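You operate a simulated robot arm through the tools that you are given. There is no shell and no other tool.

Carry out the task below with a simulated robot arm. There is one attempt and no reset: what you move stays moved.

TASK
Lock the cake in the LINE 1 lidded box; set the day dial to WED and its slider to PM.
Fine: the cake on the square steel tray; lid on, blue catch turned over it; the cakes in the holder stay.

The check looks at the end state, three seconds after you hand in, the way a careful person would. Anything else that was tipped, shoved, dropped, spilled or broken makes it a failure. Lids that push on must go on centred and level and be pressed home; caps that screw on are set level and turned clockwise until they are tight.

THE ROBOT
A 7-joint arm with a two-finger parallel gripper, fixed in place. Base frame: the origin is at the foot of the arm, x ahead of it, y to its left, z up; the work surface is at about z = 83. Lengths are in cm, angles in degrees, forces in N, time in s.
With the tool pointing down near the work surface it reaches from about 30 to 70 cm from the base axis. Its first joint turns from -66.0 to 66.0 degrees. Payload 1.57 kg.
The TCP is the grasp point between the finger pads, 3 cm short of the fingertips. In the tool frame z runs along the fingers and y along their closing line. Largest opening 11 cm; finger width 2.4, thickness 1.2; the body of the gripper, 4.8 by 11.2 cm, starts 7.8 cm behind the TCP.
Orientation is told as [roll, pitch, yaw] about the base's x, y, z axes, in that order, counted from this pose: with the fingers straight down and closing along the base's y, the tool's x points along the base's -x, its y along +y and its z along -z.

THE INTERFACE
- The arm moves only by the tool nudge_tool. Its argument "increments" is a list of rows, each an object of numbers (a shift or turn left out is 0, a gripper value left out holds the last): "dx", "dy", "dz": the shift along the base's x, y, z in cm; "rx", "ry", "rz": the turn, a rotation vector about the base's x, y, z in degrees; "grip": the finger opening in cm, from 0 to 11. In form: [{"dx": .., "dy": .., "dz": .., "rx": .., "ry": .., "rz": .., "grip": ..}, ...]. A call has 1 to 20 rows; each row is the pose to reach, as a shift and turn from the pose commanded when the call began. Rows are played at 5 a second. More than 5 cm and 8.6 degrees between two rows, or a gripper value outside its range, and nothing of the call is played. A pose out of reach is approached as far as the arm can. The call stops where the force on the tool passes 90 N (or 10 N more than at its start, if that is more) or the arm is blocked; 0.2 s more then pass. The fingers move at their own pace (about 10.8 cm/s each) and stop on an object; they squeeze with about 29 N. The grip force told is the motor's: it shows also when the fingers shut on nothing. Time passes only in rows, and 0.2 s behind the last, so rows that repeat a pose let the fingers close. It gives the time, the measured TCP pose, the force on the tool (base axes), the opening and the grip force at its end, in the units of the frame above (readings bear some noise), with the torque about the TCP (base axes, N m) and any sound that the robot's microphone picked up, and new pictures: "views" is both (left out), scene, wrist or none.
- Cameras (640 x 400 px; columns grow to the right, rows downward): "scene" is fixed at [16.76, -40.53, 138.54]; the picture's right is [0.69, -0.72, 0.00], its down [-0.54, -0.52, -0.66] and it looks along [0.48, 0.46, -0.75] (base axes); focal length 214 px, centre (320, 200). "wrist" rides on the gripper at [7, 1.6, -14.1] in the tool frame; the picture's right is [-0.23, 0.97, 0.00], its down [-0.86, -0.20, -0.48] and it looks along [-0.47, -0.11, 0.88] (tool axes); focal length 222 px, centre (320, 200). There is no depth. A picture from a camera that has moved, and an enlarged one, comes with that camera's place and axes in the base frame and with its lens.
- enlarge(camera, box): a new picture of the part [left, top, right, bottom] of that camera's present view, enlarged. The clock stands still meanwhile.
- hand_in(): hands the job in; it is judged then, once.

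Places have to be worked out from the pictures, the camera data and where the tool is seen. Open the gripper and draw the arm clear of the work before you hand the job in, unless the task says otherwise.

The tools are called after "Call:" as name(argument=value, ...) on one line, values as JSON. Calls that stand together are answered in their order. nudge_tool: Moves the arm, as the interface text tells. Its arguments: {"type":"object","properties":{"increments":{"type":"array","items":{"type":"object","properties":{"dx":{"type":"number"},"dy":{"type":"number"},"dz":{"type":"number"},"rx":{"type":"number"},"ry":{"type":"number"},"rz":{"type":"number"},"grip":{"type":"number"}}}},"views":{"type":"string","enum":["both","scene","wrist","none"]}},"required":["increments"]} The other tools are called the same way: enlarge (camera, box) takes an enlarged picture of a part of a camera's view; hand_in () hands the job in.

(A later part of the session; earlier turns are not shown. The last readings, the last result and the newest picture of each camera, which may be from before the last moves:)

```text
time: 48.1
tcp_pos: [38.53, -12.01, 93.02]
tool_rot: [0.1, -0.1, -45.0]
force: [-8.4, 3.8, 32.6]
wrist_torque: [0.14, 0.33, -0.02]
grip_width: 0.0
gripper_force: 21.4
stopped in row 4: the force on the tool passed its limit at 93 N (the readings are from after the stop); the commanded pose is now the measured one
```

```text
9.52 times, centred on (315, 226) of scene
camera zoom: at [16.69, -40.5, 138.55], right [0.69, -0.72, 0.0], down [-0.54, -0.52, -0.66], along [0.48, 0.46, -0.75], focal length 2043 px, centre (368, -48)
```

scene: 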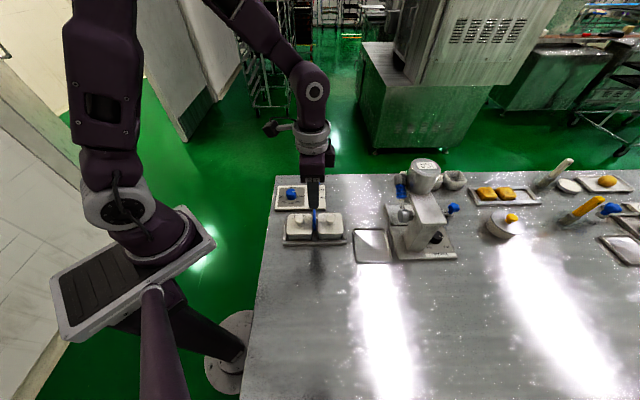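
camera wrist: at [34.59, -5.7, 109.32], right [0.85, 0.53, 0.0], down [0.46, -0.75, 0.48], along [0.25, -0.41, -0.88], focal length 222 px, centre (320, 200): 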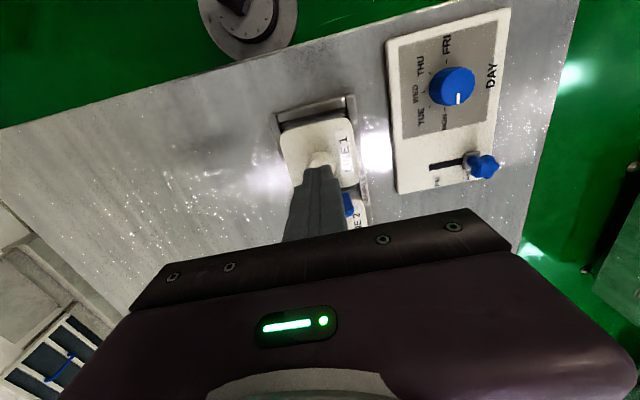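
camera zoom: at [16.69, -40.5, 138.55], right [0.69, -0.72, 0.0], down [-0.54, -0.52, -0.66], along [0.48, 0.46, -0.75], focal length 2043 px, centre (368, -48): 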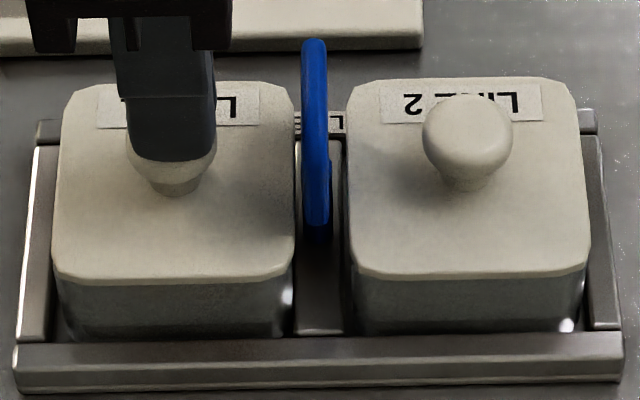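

Pressed to 93 N with no further movement, so the lid is home. I'll rise and rotate to +45° above the catch at about (41.5,-14.97).

Call:
nudge_tool(increments=[{"dz": 3, "grip": 0}, {"dz": 7, "grip": 0}, {"dx": 0.3, "dy": -0.3, "dz": 8, "rz": 8, "grip": 2.6}, {"dx": 0.6, "dy": -0.6, "dz": 8, "rz": 16, "grip": 2.6}, {"dx": 0.9, "dy": -0.9, "dz": 8, "rz": 24, "grip": 2.6}, {"dx": 1.2, "dy": -1.2, "dz": 8, "rz": 32, "grip": 2.6}, {"dx": 1.5, "dy": -1.5, "dz": 8, "rz": 40, "grip": 2.6}, {"dx": 1.8, "dy": -1.8, "dz": 8, "rz": 48, "grip": 2.6}, {"dx": 2.1, "dy": -2.1, "dz": 8, "rz": 56, "grip": 2.6}, {"dx": 2.4, "dy": -2.4, "dz": 8, "rz": 64, "grip": 2.6}, {"dx": 2.7, "dy": -2.7, "dz": 8, "rz": 72, "grip": 2.6}, {"dx": 2.97, "dy": -2.96, "dz": 8, "rz": 80, "grip": 2.6}, {"dx": 2.97, "dy": -2.96, "dz": 6, "rz": 88, "grip": 2.6}, {"dx": 2.97, "dy": -2.96, "dz": 4.5, "rz": 90, "grip": 2.6}, {"dx": 2.97, "dy": -2.96, "dz": 4.5, "rz": 90, "grip": 2.6}])

Call:
enlarge(camera="scene", box=[282, 200, 348, 247])

Call:
enlarge(camera="wrist", box=[240, 60, 400, 220])

```text
time: 51.3
tcp_pos: [41.36, -15.06, 97.22]
tool_rot: [0.0, -0.1, 45.1]
force: [0.5, -0.4, 0.6]
wrist_torque: [0.01, 0.05, 0.02]
grip_width: 2.6
gripper_force: 0.0
camera wrist: at [35.42, -18.76, 111.37], right [-0.53, 0.85, 0.0], down [0.74, 0.46, 0.48], along [0.41, 0.26, -0.88], focal length 222 px, centre (320, 200)
```

scene: 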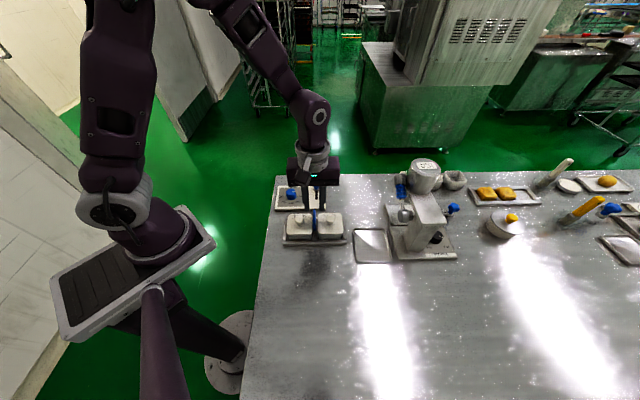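
wrist: 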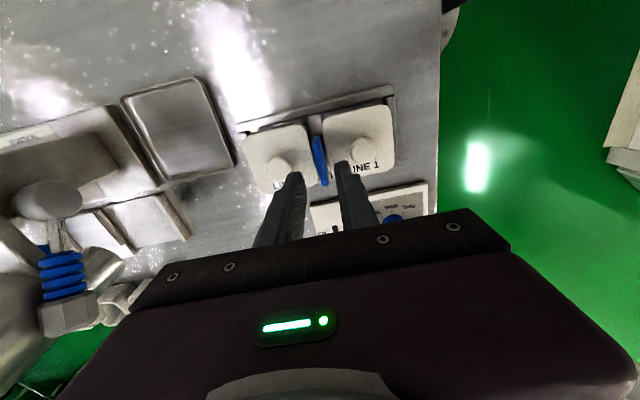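

```text
8.51 times, centred on (315, 224) of scene
camera zoom: at [16.76, -40.53, 138.54], right [0.69, -0.72, 0.0], down [-0.54, -0.52, -0.66], along [0.48, 0.46, -0.75], focal length 1825 px, centre (363, 0)
```

zoom: 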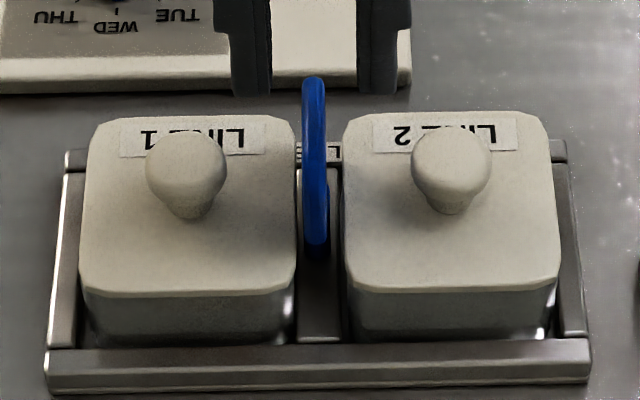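

```text
2.50 times, centred on (320, 140) of wrist
camera zoom: at [35.42, -18.76, 111.37], right [-0.53, 0.85, 0.0], down [0.74, 0.46, 0.48], along [0.41, 0.26, -0.88], focal length 555 px, centre (320, 350)
```

zoom: 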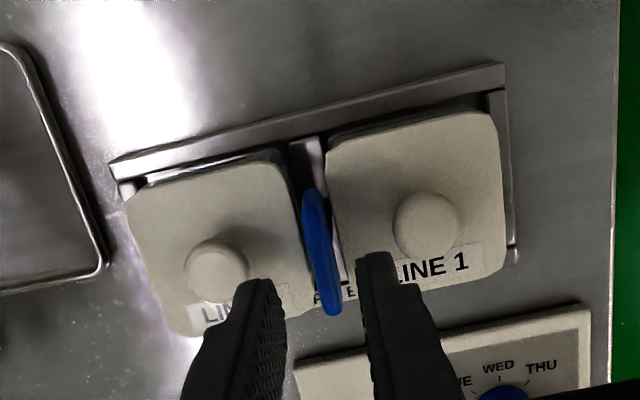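

The fingers straddle the plate evenly. I'll lower around it and close.

Call:
nudge_tool(increments=[{"dz": -1.6, "grip": 2.6}, {"dz": -3.2, "grip": 2.6}, {"dz": -4.8, "grip": 2.6}, {"dz": -4.8, "grip": 0}, {"dz": -4.8, "grip": 0}, {"dz": -4.8, "grip": 0}], views="none")

```text
time: 52.7
tcp_pos: [41.44, -14.92, 92.48]
tool_rot: [0.2, -0.1, 44.9]
force: [-10.1, 13.6, 7.3]
wrist_torque: [0.18, 0.3, -0.03]
grip_width: 0.78
gripper_force: 27.3
```

The catch is gripped. I'll ease the sideways force and start turning it back (negative), watching the torque.

Call:
nudge_tool(increments=[{"dx": -0.08, "dy": 0.08, "grip": 0}, {"dx": -0.1, "dy": 0.1, "rz": -7, "grip": 0}, {"dx": -0.1, "dy": 0.1, "rz": -14, "grip": 0}, {"dx": -0.1, "dy": 0.1, "rz": -21, "grip": 0}], views="none")

```text
time: 53.7
tcp_pos: [41.54, -14.95, 92.53]
tool_rot: [0.2, 0.0, 24.0]
force: [-4.1, 12.2, -19.9]
wrist_torque: [0.28, 0.04, 0.04]
grip_width: 0.75
gripper_force: 27.1
```

Call:
nudge_tool(increments=[{"dz": -0.07, "dy": 0.05, "rz": -7, "grip": 0}, {"dz": -0.07, "dy": 0.05, "rz": -14, "grip": 0}, {"dz": -0.07, "dy": 0.05, "rz": -21, "grip": 0}, {"dz": -0.07, "dy": 0.05, "rz": -28, "grip": 0}], views="none")

```text
time: 54.7
tcp_pos: [41.38, -14.85, 92.53]
tool_rot: [0.0, -0.2, -4.0]
force: [-7.6, 13.3, 9.9]
wrist_torque: [0.32, -0.26, 0.01]
grip_width: 0.75
gripper_force: 27.0
```

Call:
nudge_tool(increments=[{"dx": -0.02, "dz": 0.03, "dy": 0.06, "rz": -7, "grip": 0}, {"dx": -0.02, "dz": 0.03, "dy": 0.06, "rz": -14, "grip": 0}, {"dx": -0.02, "dz": 0.03, "dy": 0.06, "rz": -21, "grip": 0}, {"dx": -0.02, "dz": 0.03, "dy": 0.06, "rz": -28, "grip": 0}], views="none")

```text
time: 55.7
tcp_pos: [41.42, -14.78, 92.51]
tool_rot: [0.0, -0.1, -32.2]
force: [-4.7, 0.6, -20.5]
wrist_torque: [-0.14, -0.09, -0.02]
grip_width: 0.76
gripper_force: 26.5
```

Call:
nudge_tool(increments=[{"dz": -0.07, "rz": -6, "grip": 0}, {"dz": -0.07, "rz": -10, "grip": 0}, {"dz": -0.07, "rz": -13, "grip": 0}, {"dz": -0.07, "rz": -13, "grip": 0}])

Call:
enlarge(camera="scene", box=[282, 200, 348, 247])

```text
time: 56.7
tcp_pos: [41.39, -14.8, 92.49]
tool_rot: [0.1, -0.2, -45.1]
force: [-10.3, -1.9, 15.5]
wrist_torque: [0.34, 0.67, 0.01]
grip_width: 0.77
gripper_force: 26.7
camera wrist: at [37.61, -8.68, 106.64], right [0.85, 0.53, 0.0], down [0.46, -0.75, 0.48], along [0.26, -0.41, -0.88], focal length 222 px, centre (320, 200)
```

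scene: 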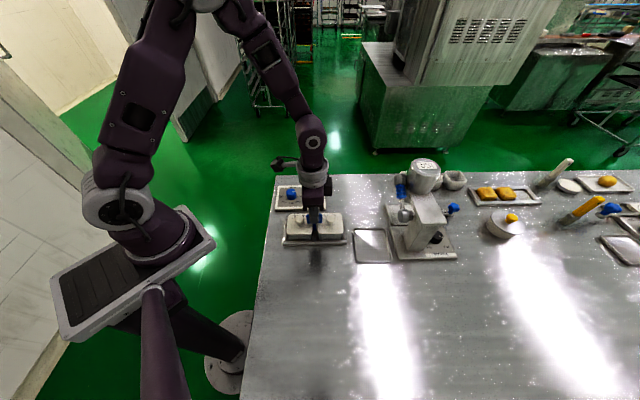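
wrist: 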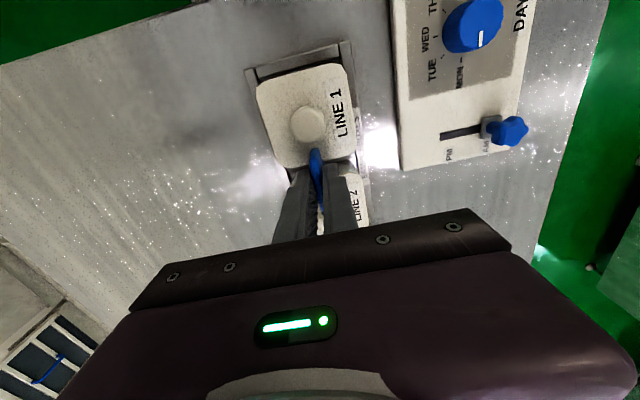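

```text
8.51 times, centred on (315, 224) of scene
camera zoom: at [16.71, -40.52, 138.54], right [0.69, -0.72, 0.0], down [-0.54, -0.52, -0.66], along [0.48, 0.46, -0.75], focal length 1825 px, centre (363, 0)
```

zoom: 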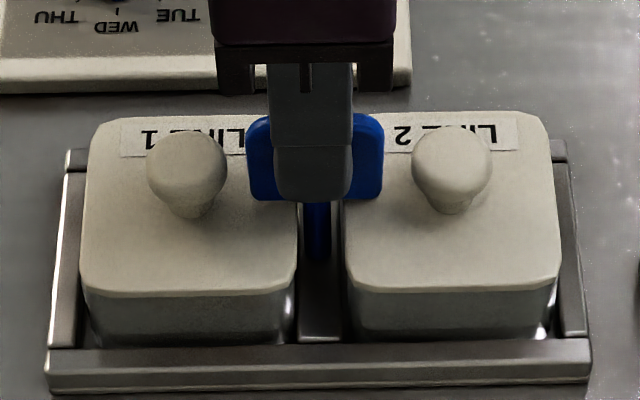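

The catch is back along the axis over both lids. I'll release it, rise, and move above the slider knob at about (53.1,-3.8).

Call:
nudge_tool(increments=[{"grip": 4}, {"grip": 4}, {"dz": 2, "grip": 4}, {"dz": 6, "grip": 4}, {"dz": 8, "grip": 4.5}, {"dx": 3, "dy": 2.8, "dz": 8, "grip": 4.5}, {"dx": 6, "dy": 5.6, "dz": 8, "grip": 4.5}, {"dx": 9, "dy": 8.4, "dz": 7, "grip": 4.5}, {"dx": 11.7, "dy": 11, "dz": 5, "grip": 4.5}, {"dx": 11.7, "dy": 11, "dz": 3.5, "grip": 4.5}, {"dx": 11.7, "dy": 11, "dz": 3.5, "grip": 4.5}])

Call:
enlarge(camera="scene", box=[270, 170, 350, 247])

Call:
enlarge(camera="wrist", box=[220, 40, 420, 220])

```text
time: 59.1
tcp_pos: [53.11, -3.88, 96.05]
tool_rot: [0.1, -0.1, -45.0]
force: [-0.6, -0.4, -0.1]
wrist_torque: [-0.01, -0.01, -0.01]
grip_width: 4.5
gripper_force: 0.0
camera wrist: at [49.25, 2.29, 110.13], right [0.85, 0.53, 0.0], down [0.46, -0.75, 0.48], along [0.26, -0.41, -0.88], focal length 222 px, centre (320, 200)
```

scene: 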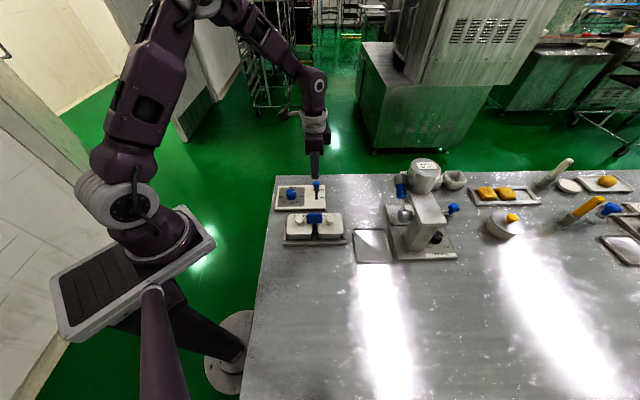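
wrist: 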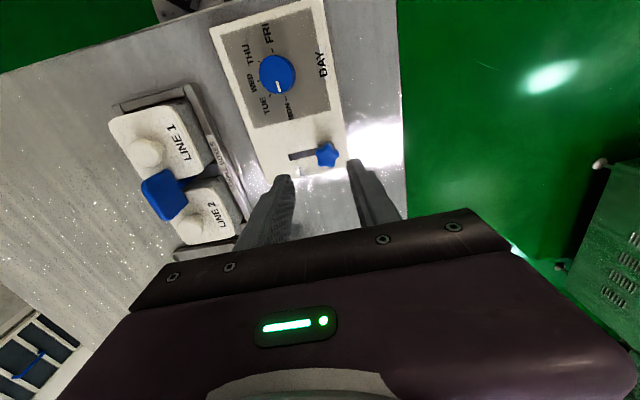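

```text
5.19 times, centred on (310, 208) of scene
camera zoom: at [16.76, -40.53, 138.54], right [0.69, -0.72, 0.0], down [-0.54, -0.52, -0.66], along [0.48, 0.46, -0.75], focal length 1114 px, centre (372, 156)
```

zoom: 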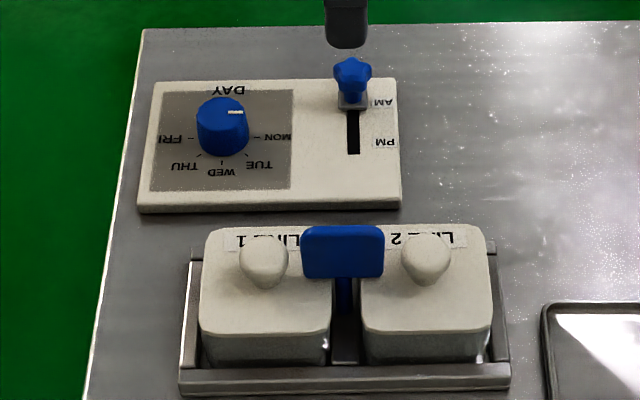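

```text
2.22 times, centred on (320, 130) of wrist
camera zoom: at [49.25, 2.29, 110.13], right [0.85, 0.53, 0.0], down [0.46, -0.75, 0.48], along [0.26, -0.41, -0.88], focal length 494 px, centre (320, 356)
```

zoom: 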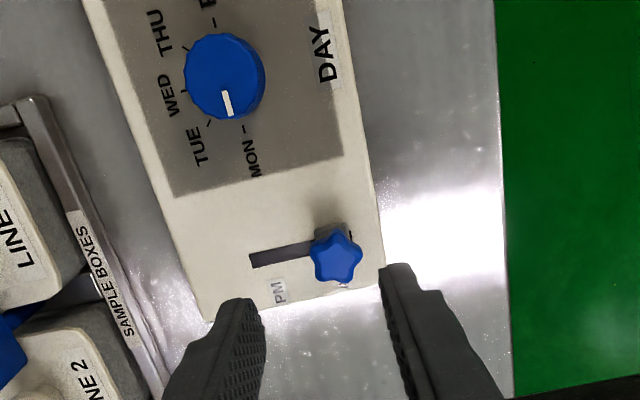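

The slider knob is at about (53.5,-3.4,87.6) and its slot runs along the fingers' closing line. I'll align, descend to TCP z≈89.2, and close on it.

Call:
nudge_tool(increments=[{"dx": 0.42, "dy": 0.45, "grip": 4.5}, {"dx": 0.42, "dy": 0.45, "dz": -3, "grip": 4.5}, {"dx": 0.42, "dy": 0.45, "dz": -5.5, "grip": 4.5}, {"dx": 0.42, "dy": 0.45, "dz": -6.8, "grip": 4.5}, {"dx": 0.42, "dy": 0.45, "dz": -6.8, "grip": 4.5}])

Call:
enlarge(camera="scene", box=[270, 170, 350, 247])

Call:
enlarge(camera="wrist", box=[220, 40, 420, 220])

```text
time: 60.3
tcp_pos: [53.5, -3.51, 89.09]
tool_rot: [0.1, -0.2, -45.0]
force: [0.1, -0.4, 0.0]
wrist_torque: [0.04, 0.02, 0.0]
grip_width: 4.49
gripper_force: 0.1
camera wrist: at [49.69, 2.67, 103.32], right [0.85, 0.53, 0.0], down [0.46, -0.75, 0.48], along [0.26, -0.41, -0.88], focal length 222 px, centre (320, 200)
```

scene: 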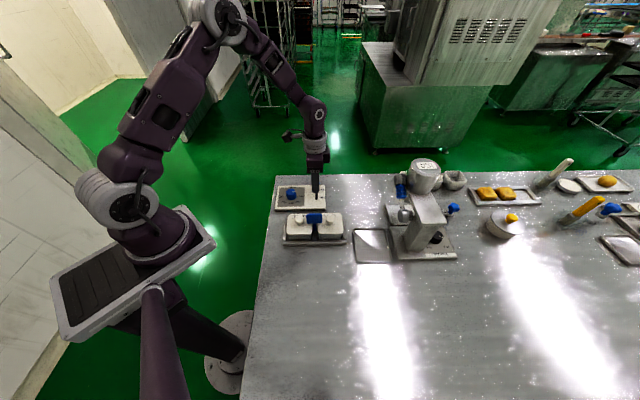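
wrist: 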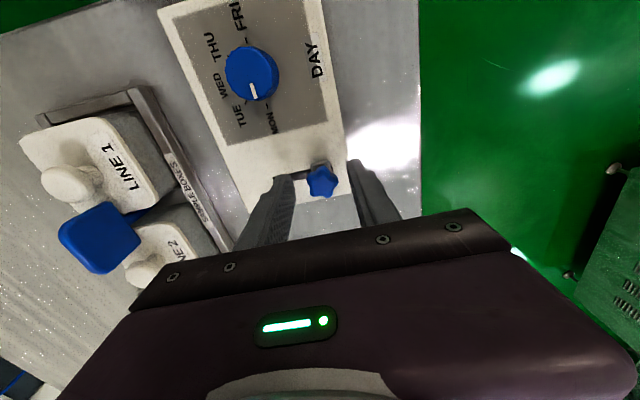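

```text
5.19 times, centred on (310, 208) of scene
camera zoom: at [16.76, -40.53, 138.54], right [0.69, -0.72, 0.0], down [-0.54, -0.52, -0.66], along [0.48, 0.46, -0.75], focal length 1114 px, centre (372, 156)
```

zoom: 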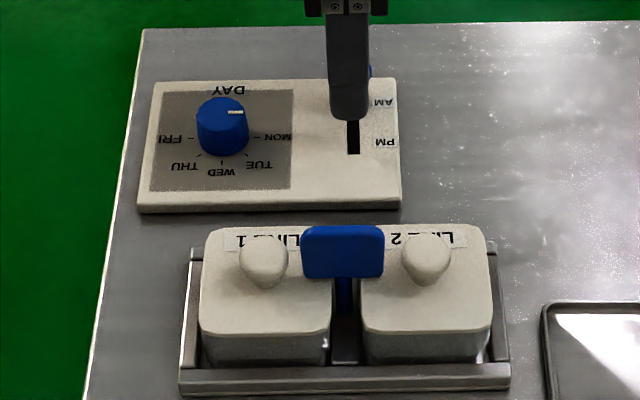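

```text
2.22 times, centred on (320, 130) of wrist
camera zoom: at [49.69, 2.67, 103.32], right [0.85, 0.53, 0.0], down [0.46, -0.75, 0.48], along [0.26, -0.41, -0.88], focal length 494 px, centre (320, 356)
```

zoom: 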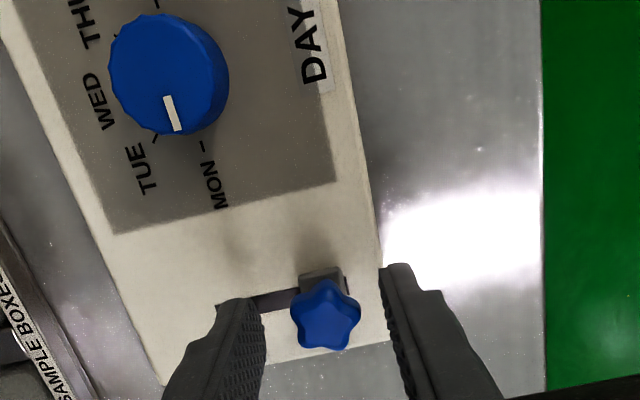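

The knob sits between the fingers. Closing on it.

Call:
nudge_tool(increments=[{"grip": 0}, {"grip": 0}, {"grip": 0}], views="none")

```text
time: 61.1
tcp_pos: [53.61, -3.53, 89.19]
tool_rot: [0.1, 0.0, -45.0]
force: [1.0, 0.0, -5.6]
wrist_torque: [-0.07, -0.13, 0.0]
grip_width: 2.31
gripper_force: 35.0
```

The knob is gripped at 2.31 cm. I'll drag it toward PM (-x,-y) in steps and watch the force.

Call:
nudge_tool(increments=[{"dx": -0.35, "dy": -0.35, "grip": 0}, {"dx": -0.7, "dy": -0.7, "grip": 0}, {"dx": -1.05, "dy": -1.05, "grip": 0}, {"dx": -1.4, "dy": -1.4, "grip": 0}])

Call:
enlarge(camera="wrist", box=[220, 40, 420, 220])

```text
time: 62.1
tcp_pos: [52.16, -4.9, 89.19]
tool_rot: [0.2, -0.2, -45.0]
force: [-0.8, 1.0, 9.6]
wrist_torque: [0.18, 0.24, -0.02]
grip_width: 2.3
gripper_force: 35.6
camera wrist: at [48.32, 1.34, 103.31], right [0.85, 0.53, 0.0], down [0.46, -0.75, 0.48], along [0.26, -0.41, -0.88], focal length 222 px, centre (320, 200)
```

scene: 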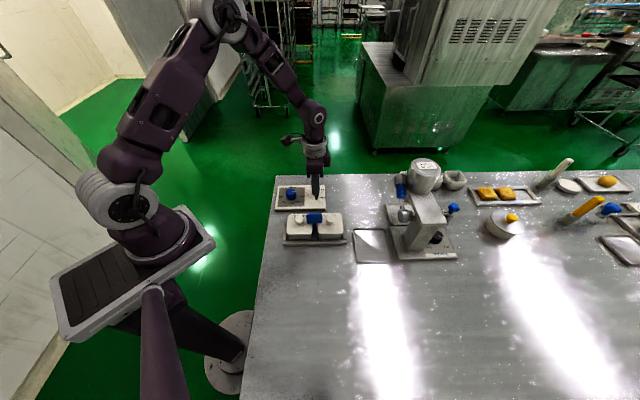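
wrist: 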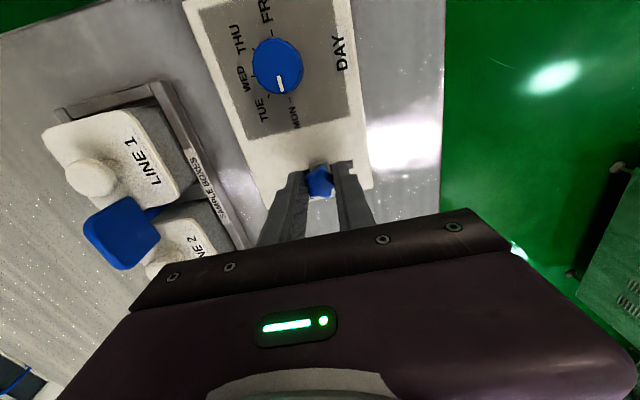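

```text
2.22 times, centred on (320, 130) of wrist
camera zoom: at [48.32, 1.34, 103.31], right [0.85, 0.53, 0.0], down [0.46, -0.75, 0.48], along [0.26, -0.41, -0.88], focal length 494 px, centre (320, 356)
```

zoom: 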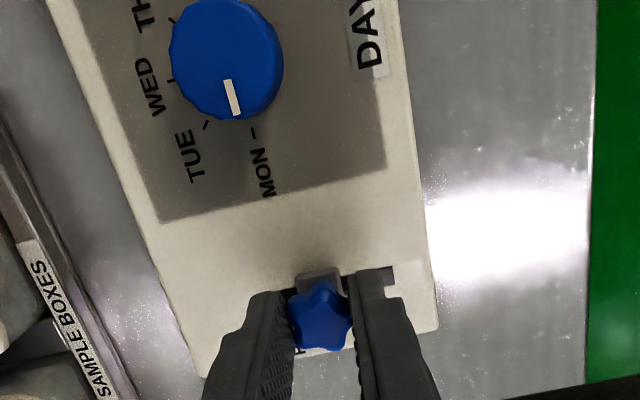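

The slider moves freely (about 2 cm so far). I'll continue toward the PM end.

Call:
nudge_tool(increments=[{"dx": -0.25, "dy": -0.25, "grip": 0}, {"dx": -0.5, "dy": -0.5, "grip": 0}, {"dx": -0.7, "dy": -0.7, "grip": 0}, {"dx": -0.8, "dy": -0.8, "grip": 0}])

Call:
enlarge(camera="wrist", box=[220, 40, 420, 220])

Call:
enlarge(camera="scene", box=[270, 170, 350, 247])

```text
time: 63.1
tcp_pos: [51.34, -5.65, 89.01]
tool_rot: [0.1, -0.1, -45.0]
force: [-1.3, 0.3, 2.7]
wrist_torque: [-0.03, 0.0, 0.0]
grip_width: 2.29
gripper_force: 35.8
camera wrist: at [47.56, 0.51, 103.33], right [0.85, 0.53, 0.0], down [0.46, -0.75, 0.48], along [0.25, -0.41, -0.88], focal length 222 px, centre (320, 200)
```

scene: 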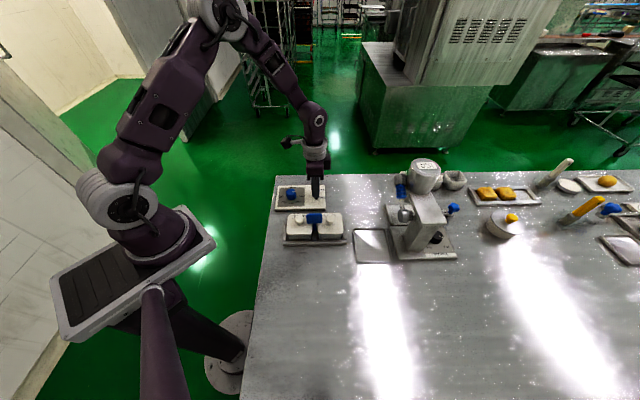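
wrist: 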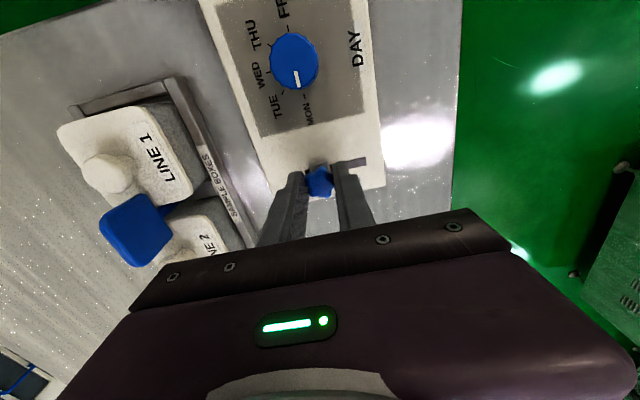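

```text
2.22 times, centred on (320, 130) of wrist
camera zoom: at [47.56, 0.51, 103.33], right [0.85, 0.53, 0.0], down [0.46, -0.75, 0.48], along [0.25, -0.41, -0.88], focal length 494 px, centre (320, 356)
```

zoom: 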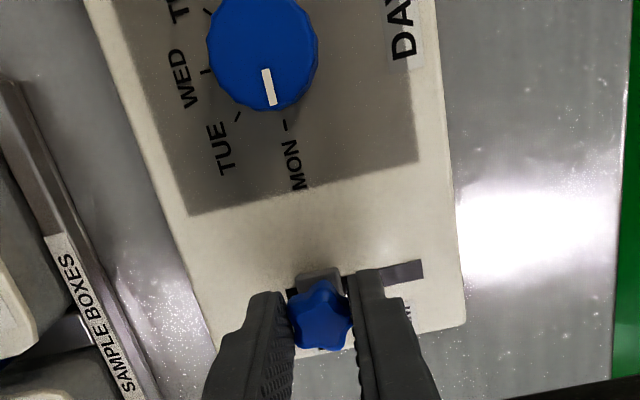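

```text
5.19 times, centred on (310, 208) of scene
camera zoom: at [16.75, -40.52, 138.54], right [0.69, -0.72, 0.0], down [-0.54, -0.52, -0.66], along [0.48, 0.46, -0.75], focal length 1114 px, centre (372, 156)
```

zoom: 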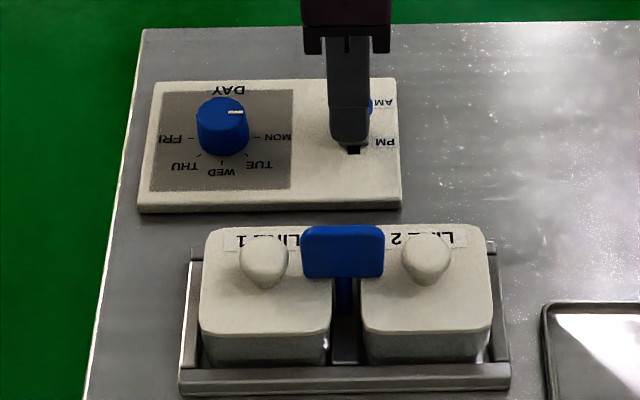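

Still moving freely. I'll keep going in small steps until it meets the end stop.

Call:
nudge_tool(increments=[{"dx": -0.12, "dy": -0.12, "grip": 0}, {"dx": -0.24, "dy": -0.24, "grip": 0}, {"dx": -0.36, "dy": -0.36, "grip": 0}], views="none")

Call:
enlarge(camera="wrist", box=[270, 100, 390, 220])

```text
time: 63.9
tcp_pos: [51.05, -5.91, 89.09]
tool_rot: [0.2, -0.2, -45.0]
force: [6.0, -4.8, -10.9]
wrist_torque: [0.02, 0.04, -0.03]
grip_width: 2.27
gripper_force: 35.5
```

```text
3.33 times, centred on (330, 160) of wrist
camera zoom: at [47.19, 0.2, 103.31], right [0.85, 0.53, 0.0], down [0.46, -0.75, 0.48], along [0.26, -0.41, -0.88], focal length 740 px, centre (287, 333)
```

zoom: 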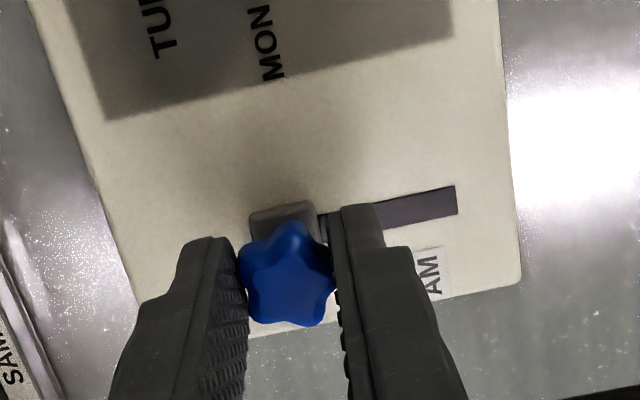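

Call:
nudge_tool(increments=[{"dx": -0.1, "dy": -0.1, "grip": 0}, {"dx": -0.2, "dy": -0.2, "grip": 0}], views="none")

Call:
enlarge(camera="wrist", box=[270, 100, 390, 220])

```text
time: 64.5
tcp_pos: [50.89, -6.01, 89.08]
tool_rot: [0.3, -0.4, -44.9]
force: [18.3, 4.3, -16.1]
wrist_torque: [0.07, -0.35, 0.0]
grip_width: 2.29
gripper_force: 35.5
```

```text
3.33 times, centred on (330, 160) of wrist
camera zoom: at [47.1, 0.12, 103.32], right [0.85, 0.53, 0.01], down [0.46, -0.75, 0.48], along [0.26, -0.41, -0.88], focal length 740 px, centre (287, 333)
```

zoom: 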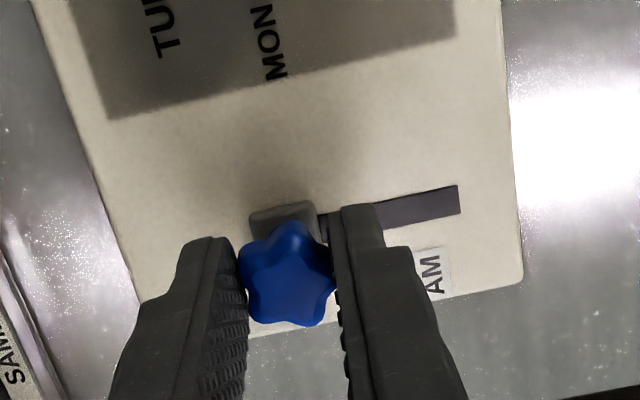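

The slider has reached its stop after 3.6 cm of travel, matching PM. I'll relax, release, rise, and inspect.

Call:
nudge_tool(increments=[{"dx": 0.14, "dy": 0.14, "dz": -0.05, "grip": 0}, {"dx": 0.14, "dy": 0.14, "dz": -0.05, "grip": 4}, {"dx": 0.14, "dy": 0.14, "dz": -0.05, "grip": 4}, {"dx": 0.14, "dy": 0.14, "dz": 3, "grip": 4}, {"dx": 0.14, "dy": 0.14, "dz": 7, "grip": 4}, {"dx": 0.14, "dy": 0.14, "dz": 11, "grip": 4}, {"dx": 0.14, "dy": 0.14, "dz": 11, "grip": 5}])

Call:
enlarge(camera="wrist", box=[230, 20, 390, 180])

Call:
enlarge(camera="scene", box=[270, 170, 350, 247])

```text
time: 66.1
tcp_pos: [50.93, -6.0, 100.15]
tool_rot: [0.1, 0.0, -45.0]
force: [-0.2, -0.1, -0.3]
wrist_torque: [0.02, -0.01, 0.0]
grip_width: 5.0
gripper_force: 0.1
camera wrist: at [47.15, 0.14, 114.29], right [0.85, 0.53, 0.0], down [0.46, -0.75, 0.48], along [0.26, -0.41, -0.88], focal length 222 px, centre (320, 200)
```

scene: 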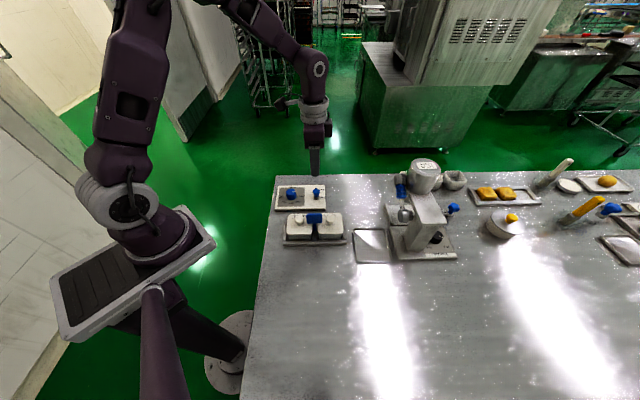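
wrist: 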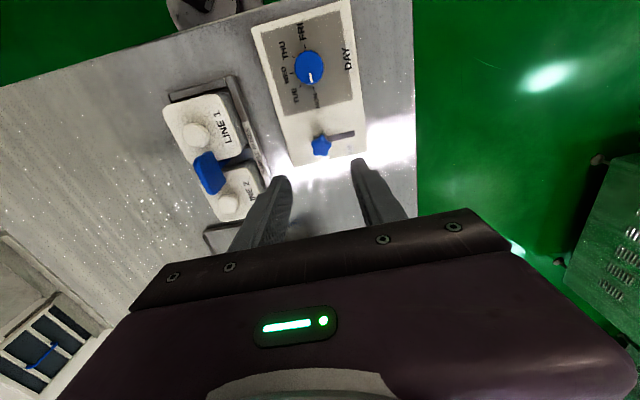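

```text
2.50 times, centred on (310, 100) of wrist
camera zoom: at [47.15, 0.14, 114.29], right [0.85, 0.53, 0.0], down [0.46, -0.75, 0.48], along [0.26, -0.41, -0.88], focal length 555 px, centre (345, 450)
```

zoom: 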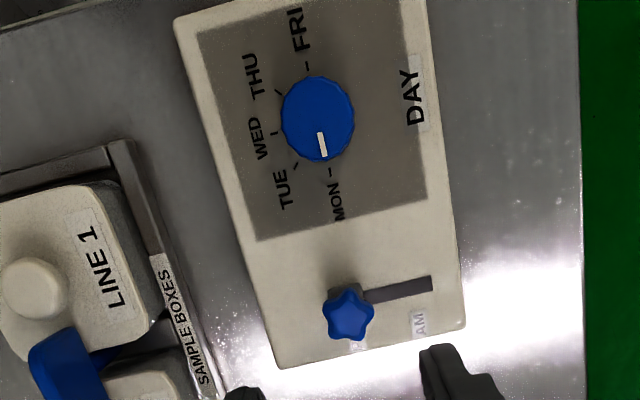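

```text
5.19 times, centred on (310, 208) of scene
camera zoom: at [16.75, -40.53, 138.54], right [0.69, -0.72, 0.0], down [-0.54, -0.52, -0.66], along [0.48, 0.46, -0.75], focal length 1114 px, centre (372, 156)
```

zoom: 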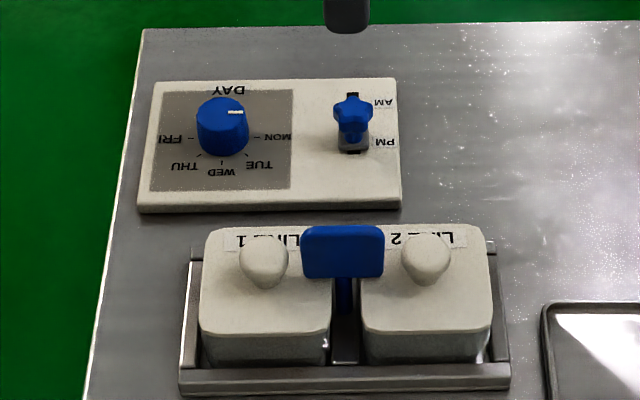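

The slider knob is at PM. Next I'll turn the tool to +45° above the dial at about (45.7,0.5) and check alignment.

Call:
nudge_tool(increments=[{"dx": -0.5, "dy": 0.6, "rz": 8, "grip": 5}, {"dx": -1, "dy": 1.2, "rz": 16, "grip": 5}, {"dx": -1.5, "dy": 1.8, "rz": 24, "grip": 5}, {"dx": -2, "dy": 2.4, "rz": 32, "grip": 5}, {"dx": -2.5, "dy": 3, "rz": 40, "grip": 5}, {"dx": -3, "dy": 3.6, "rz": 48, "grip": 5}, {"dx": -3.5, "dy": 4.2, "rz": 56, "grip": 5}, {"dx": -4, "dy": 4.9, "rz": 64, "grip": 5}, {"dx": -4.6, "dy": 5.7, "rz": 72, "grip": 5}, {"dx": -5.2, "dy": 6.5, "rz": 80, "grip": 5}, {"dx": -5.2, "dy": 6.5, "dz": -2, "rz": 88, "grip": 5}, {"dx": -5.2, "dy": 6.5, "dz": -4, "rz": 90, "grip": 5}, {"dx": -5.2, "dy": 6.5, "dz": -4, "rz": 90, "grip": 5}])

Call:
enlarge(camera="wrist", box=[230, 60, 410, 220])

Call:
enlarge(camera="scene", box=[270, 160, 350, 230])

```text
time: 68.9
tcp_pos: [45.69, 0.46, 96.16]
tool_rot: [0.1, -0.1, 45.1]
force: [0.3, 0.7, 0.1]
wrist_torque: [-0.02, 0.03, 0.03]
grip_width: 5.01
gripper_force: 0.1
camera wrist: at [39.61, -3.25, 110.35], right [-0.53, 0.85, 0.0], down [0.74, 0.46, 0.48], along [0.41, 0.26, -0.88], focal length 222 px, centre (320, 200)
```

scene: 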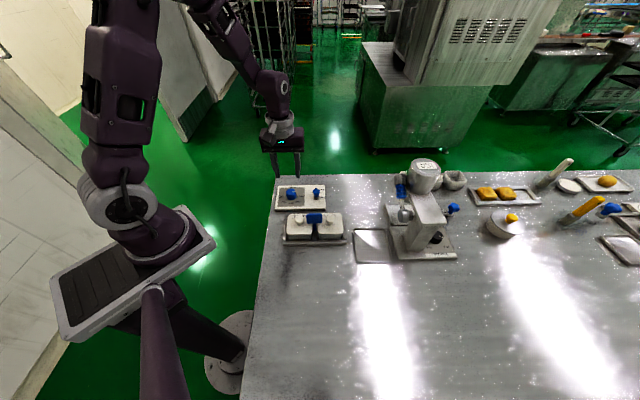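
wrist: 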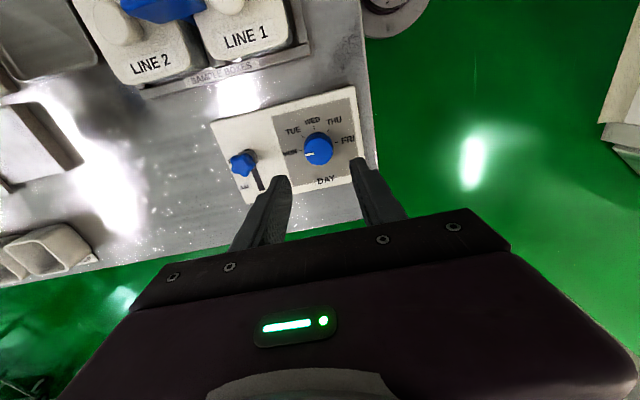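

```text
2.50 times, centred on (320, 140) of wrist
camera zoom: at [39.61, -3.25, 110.35], right [-0.53, 0.85, 0.0], down [0.74, 0.46, 0.48], along [0.41, 0.26, -0.88], focal length 555 px, centre (320, 350)
```

zoom: 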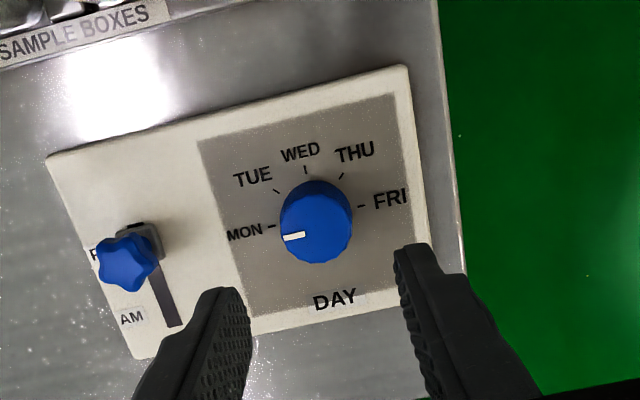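

```text
5.71 times, centred on (310, 195) of scene
camera zoom: at [16.76, -40.53, 138.54], right [0.69, -0.72, 0.0], down [-0.54, -0.52, -0.66], along [0.48, 0.46, -0.75], focal length 1226 px, centre (377, 229)
```

zoom: 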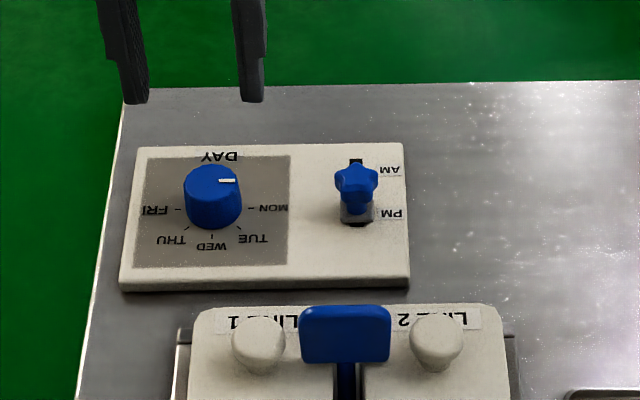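

The dial sits between the fingers with its mark at MON. I'll descend to TCP z≈88.3 and close on it.

Call:
nudge_tool(increments=[{"dx": -0.08, "dy": -0.08, "dz": -3, "grip": 5}, {"dx": -0.08, "dy": -0.08, "dz": -6, "grip": 5}, {"dx": -0.08, "dy": -0.08, "dz": -7.8, "grip": 5}, {"dx": -0.08, "dy": -0.08, "dz": -7.8, "grip": 5}], views="wrist")

Call:
enlarge(camera="scene", box=[270, 160, 350, 230])

```text
time: 69.9
tcp_pos: [45.73, 0.55, 88.4]
tool_rot: [0.1, 0.0, 45.0]
force: [0.3, 0.5, 0.4]
wrist_torque: [-0.01, -0.02, 0.0]
grip_width: 5.01
gripper_force: 0.1
camera wrist: at [39.58, -3.28, 102.53], right [-0.53, 0.85, 0.0], down [0.75, 0.46, 0.48], along [0.41, 0.26, -0.88], focal length 222 px, centre (320, 200)
```

wrist: 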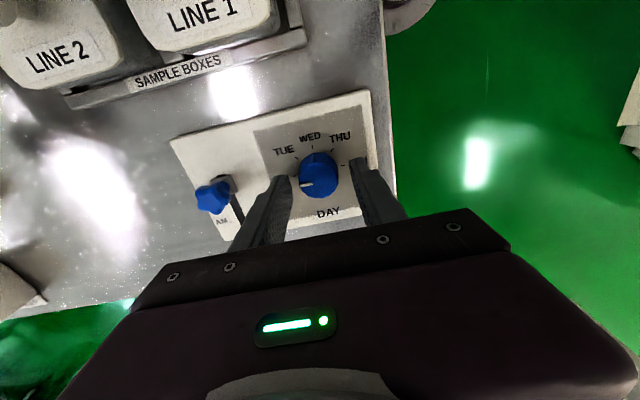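

```text
5.71 times, centred on (310, 195) of scene
camera zoom: at [16.76, -40.53, 138.54], right [0.69, -0.72, 0.0], down [-0.54, -0.52, -0.66], along [0.48, 0.46, -0.75], focal length 1226 px, centre (377, 229)
```

zoom: 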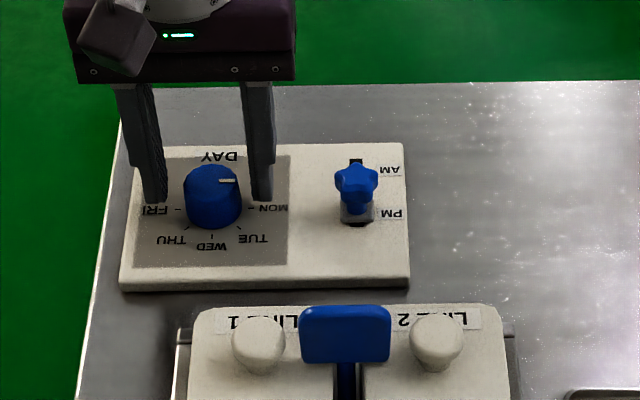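

The fingers straddle the dial. Closing and checking the side force.

Call:
nudge_tool(increments=[{"grip": 2.5}, {"grip": 2.5}, {"grip": 2.5}], views="none")

```text
time: 70.7
tcp_pos: [45.73, 0.44, 88.44]
tool_rot: [0.0, -0.2, 45.0]
force: [8.1, -11.9, -9.7]
wrist_torque: [-0.24, -0.45, -0.01]
grip_width: 3.16
gripper_force: 40.3
```

Gripped at 3.16 cm with a modest side force toward +a. I'll relieve it and begin turning clockwise (negative).

Call:
nudge_tool(increments=[{"dx": 0.05, "dy": -0.07, "dz": -0.04, "grip": 2.5}, {"dx": 0.05, "dy": -0.07, "dz": -0.04, "rz": -7, "grip": 2.5}, {"dx": 0.05, "dy": -0.07, "dz": -0.04, "rz": -14, "grip": 2.5}, {"dx": 0.05, "dy": -0.07, "dz": -0.04, "rz": -21, "grip": 2.5}], views="none")

Call:
enlarge(camera="scene", box=[270, 160, 350, 230])

```text
time: 71.7
tcp_pos: [45.84, 0.35, 88.43]
tool_rot: [0.1, -0.2, 23.9]
force: [5.9, -13.6, 22.7]
wrist_torque: [-0.54, 0.25, 0.0]
grip_width: 3.15
gripper_force: 40.0
```

```text
5.71 times, centred on (310, 195) of scene
camera zoom: at [16.74, -40.56, 138.53], right [0.69, -0.72, 0.0], down [-0.54, -0.52, -0.66], along [0.48, 0.46, -0.75], focal length 1226 px, centre (377, 229)
```

zoom: 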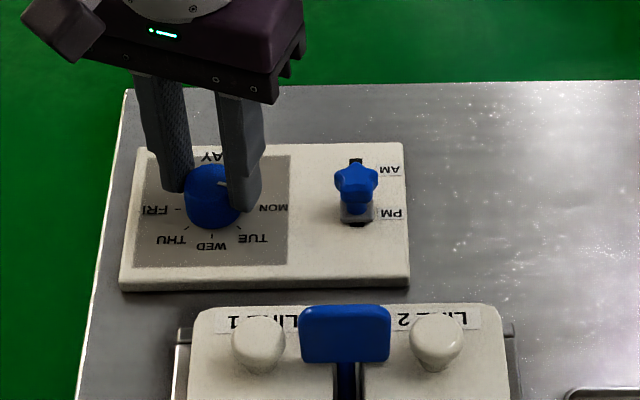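

The dial turns with the fingers. I'll continue in steps with small force corrections.

Call:
nudge_tool(increments=[{"dx": 0.03, "dy": -0.05, "dz": 0.07, "rz": -7, "grip": 2.5}, {"dx": 0.03, "dy": -0.05, "dz": 0.07, "rz": -14, "grip": 2.5}, {"dx": 0.03, "dy": -0.05, "dz": 0.07, "rz": -21, "grip": 2.5}, {"dx": 0.03, "dy": -0.05, "dz": 0.07, "rz": -28, "grip": 2.5}], views="none")

```text
time: 72.7
tcp_pos: [45.71, 0.4, 88.36]
tool_rot: [0.2, -0.2, -4.0]
force: [10.9, -15.1, -1.5]
wrist_torque: [-0.45, -0.04, 0.04]
grip_width: 3.17
gripper_force: 40.0
```

Call:
nudge_tool(increments=[{"dx": 0.05, "dy": -0.06, "rz": -7, "grip": 2.5}, {"dx": 0.05, "dy": -0.06, "rz": -14, "grip": 2.5}, {"dx": 0.05, "dy": -0.06, "rz": -21, "grip": 2.5}, {"dx": 0.05, "dy": -0.06, "rz": -28, "grip": 2.5}], views="none")

```text
time: 73.7
tcp_pos: [45.75, 0.26, 88.42]
tool_rot: [0.1, 0.0, -32.2]
force: [1.6, -7.8, 14.4]
wrist_torque: [0.2, 0.59, 0.01]
grip_width: 3.16
gripper_force: 40.4
```

Call:
nudge_tool(increments=[{"dy": -0.03, "dz": 0.04, "rz": -5, "grip": 2.5}, {"dy": -0.03, "dz": 0.04, "rz": -9, "grip": 2.5}, {"dy": -0.03, "dz": 0.04, "rz": -13, "grip": 2.5}, {"dy": -0.03, "dz": 0.04, "rz": -13, "grip": 2.5}])

Call:
enlarge(camera="wrist", box=[250, 80, 390, 220])

Call:
enlarge(camera="scene", box=[270, 160, 350, 230])

```text
time: 74.7
tcp_pos: [45.79, 0.22, 88.37]
tool_rot: [0.1, -0.1, -45.0]
force: [3.6, 1.4, -3.7]
wrist_torque: [0.06, -0.17, -0.04]
grip_width: 3.15
gripper_force: 40.1
camera wrist: at [41.92, 6.37, 102.56], right [0.85, 0.53, 0.0], down [0.46, -0.75, 0.48], along [0.26, -0.41, -0.88], focal length 222 px, centre (320, 200)
```

scene: 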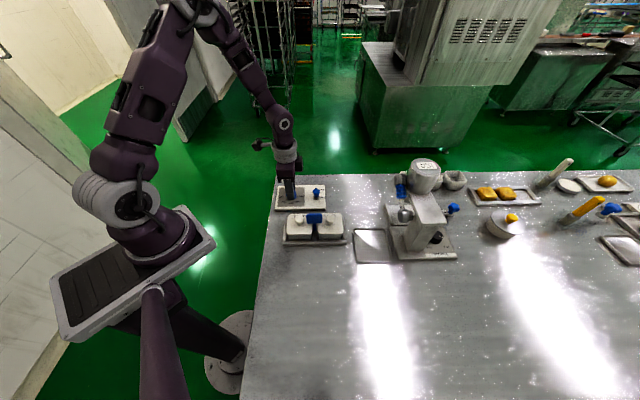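
wrist: 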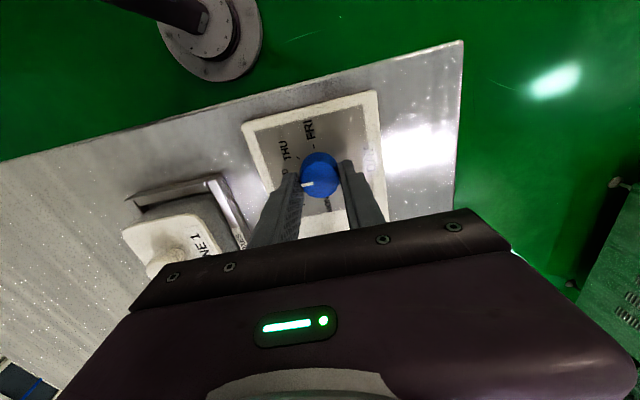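

```text
2.86 times, centred on (320, 150) of wrist
camera zoom: at [41.92, 6.37, 102.56], right [0.85, 0.53, 0.0], down [0.46, -0.75, 0.48], along [0.26, -0.41, -0.88], focal length 635 px, centre (320, 343)
```

zoom: 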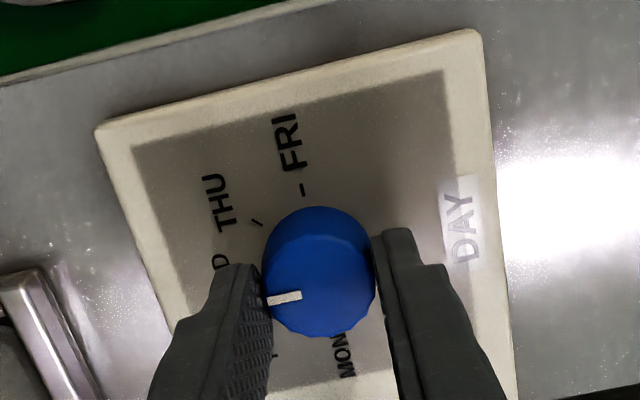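

```text
5.71 times, centred on (310, 195) of scene
camera zoom: at [16.77, -40.52, 138.54], right [0.69, -0.72, 0.0], down [-0.54, -0.52, -0.66], along [0.48, 0.46, -0.75], focal length 1226 px, centre (377, 229)
```

zoom: 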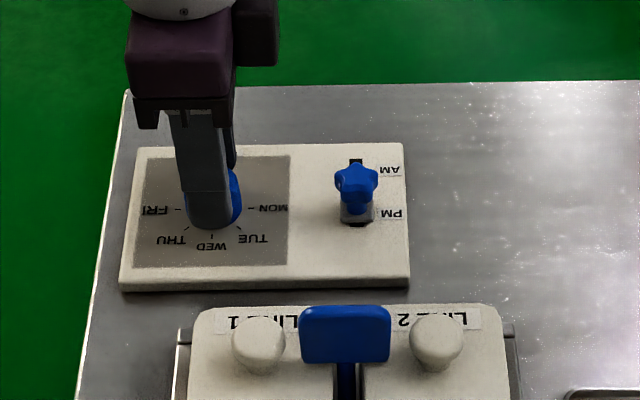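

The mark now points toward WED, in line with the fingers. I'll release, rise, and check from above.

Call:
nudge_tool(increments=[{"grip": 5}, {"grip": 5}, {"dz": 3, "grip": 5}, {"dz": 7, "grip": 5}, {"dz": 11, "grip": 5}, {"dx": 2.5, "dy": -2.5, "dz": 14, "grip": 6}, {"dx": 4.5, "dy": -4.5, "dz": 15, "grip": 6}, {"dx": 4.5, "dy": -4.5, "dz": 15, "grip": 6}])

Call:
enlarge(camera="wrist", box=[240, 20, 400, 180])

Call:
enlarge(camera="scene", box=[270, 170, 350, 247])

```text
time: 76.5
tcp_pos: [50.26, -4.25, 103.35]
tool_rot: [0.1, -0.1, -44.9]
force: [-0.6, 0.1, 0.2]
wrist_torque: [0.02, 0.01, -0.02]
grip_width: 6.01
gripper_force: 0.1
camera wrist: at [46.42, 1.99, 117.58], right [0.85, 0.53, 0.0], down [0.46, -0.75, 0.48], along [0.26, -0.41, -0.88], focal length 222 px, centre (320, 200)
```

scene: 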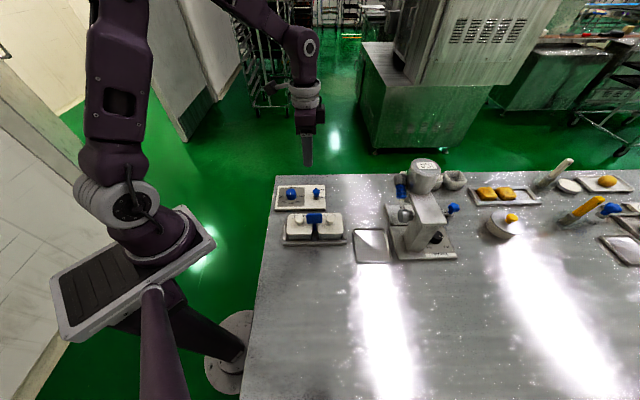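
wrist: 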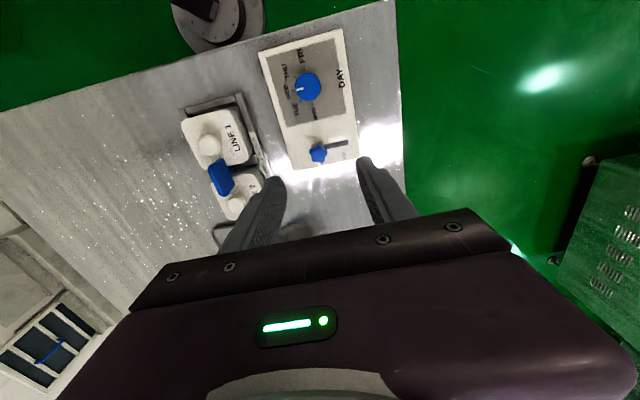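

```text
2.50 times, centred on (320, 100) of wrist
camera zoom: at [46.42, 1.99, 117.58], right [0.85, 0.53, 0.0], down [0.46, -0.75, 0.48], along [0.26, -0.41, -0.88], focal length 555 px, centre (320, 450)
```

zoom: 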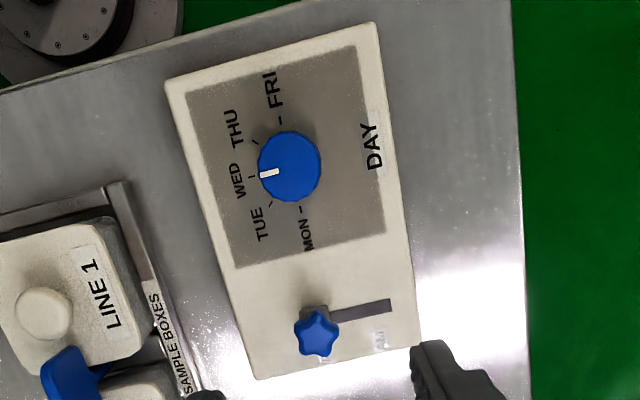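

```text
5.19 times, centred on (310, 208) of scene
camera zoom: at [16.75, -40.53, 138.54], right [0.69, -0.72, 0.0], down [-0.54, -0.52, -0.66], along [0.48, 0.46, -0.75], focal length 1114 px, centre (372, 156)
```

zoom: 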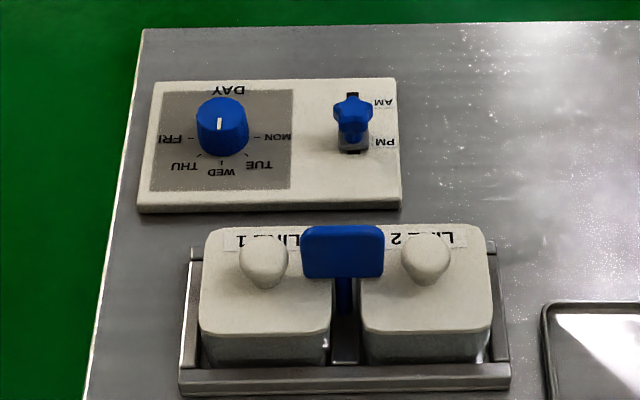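

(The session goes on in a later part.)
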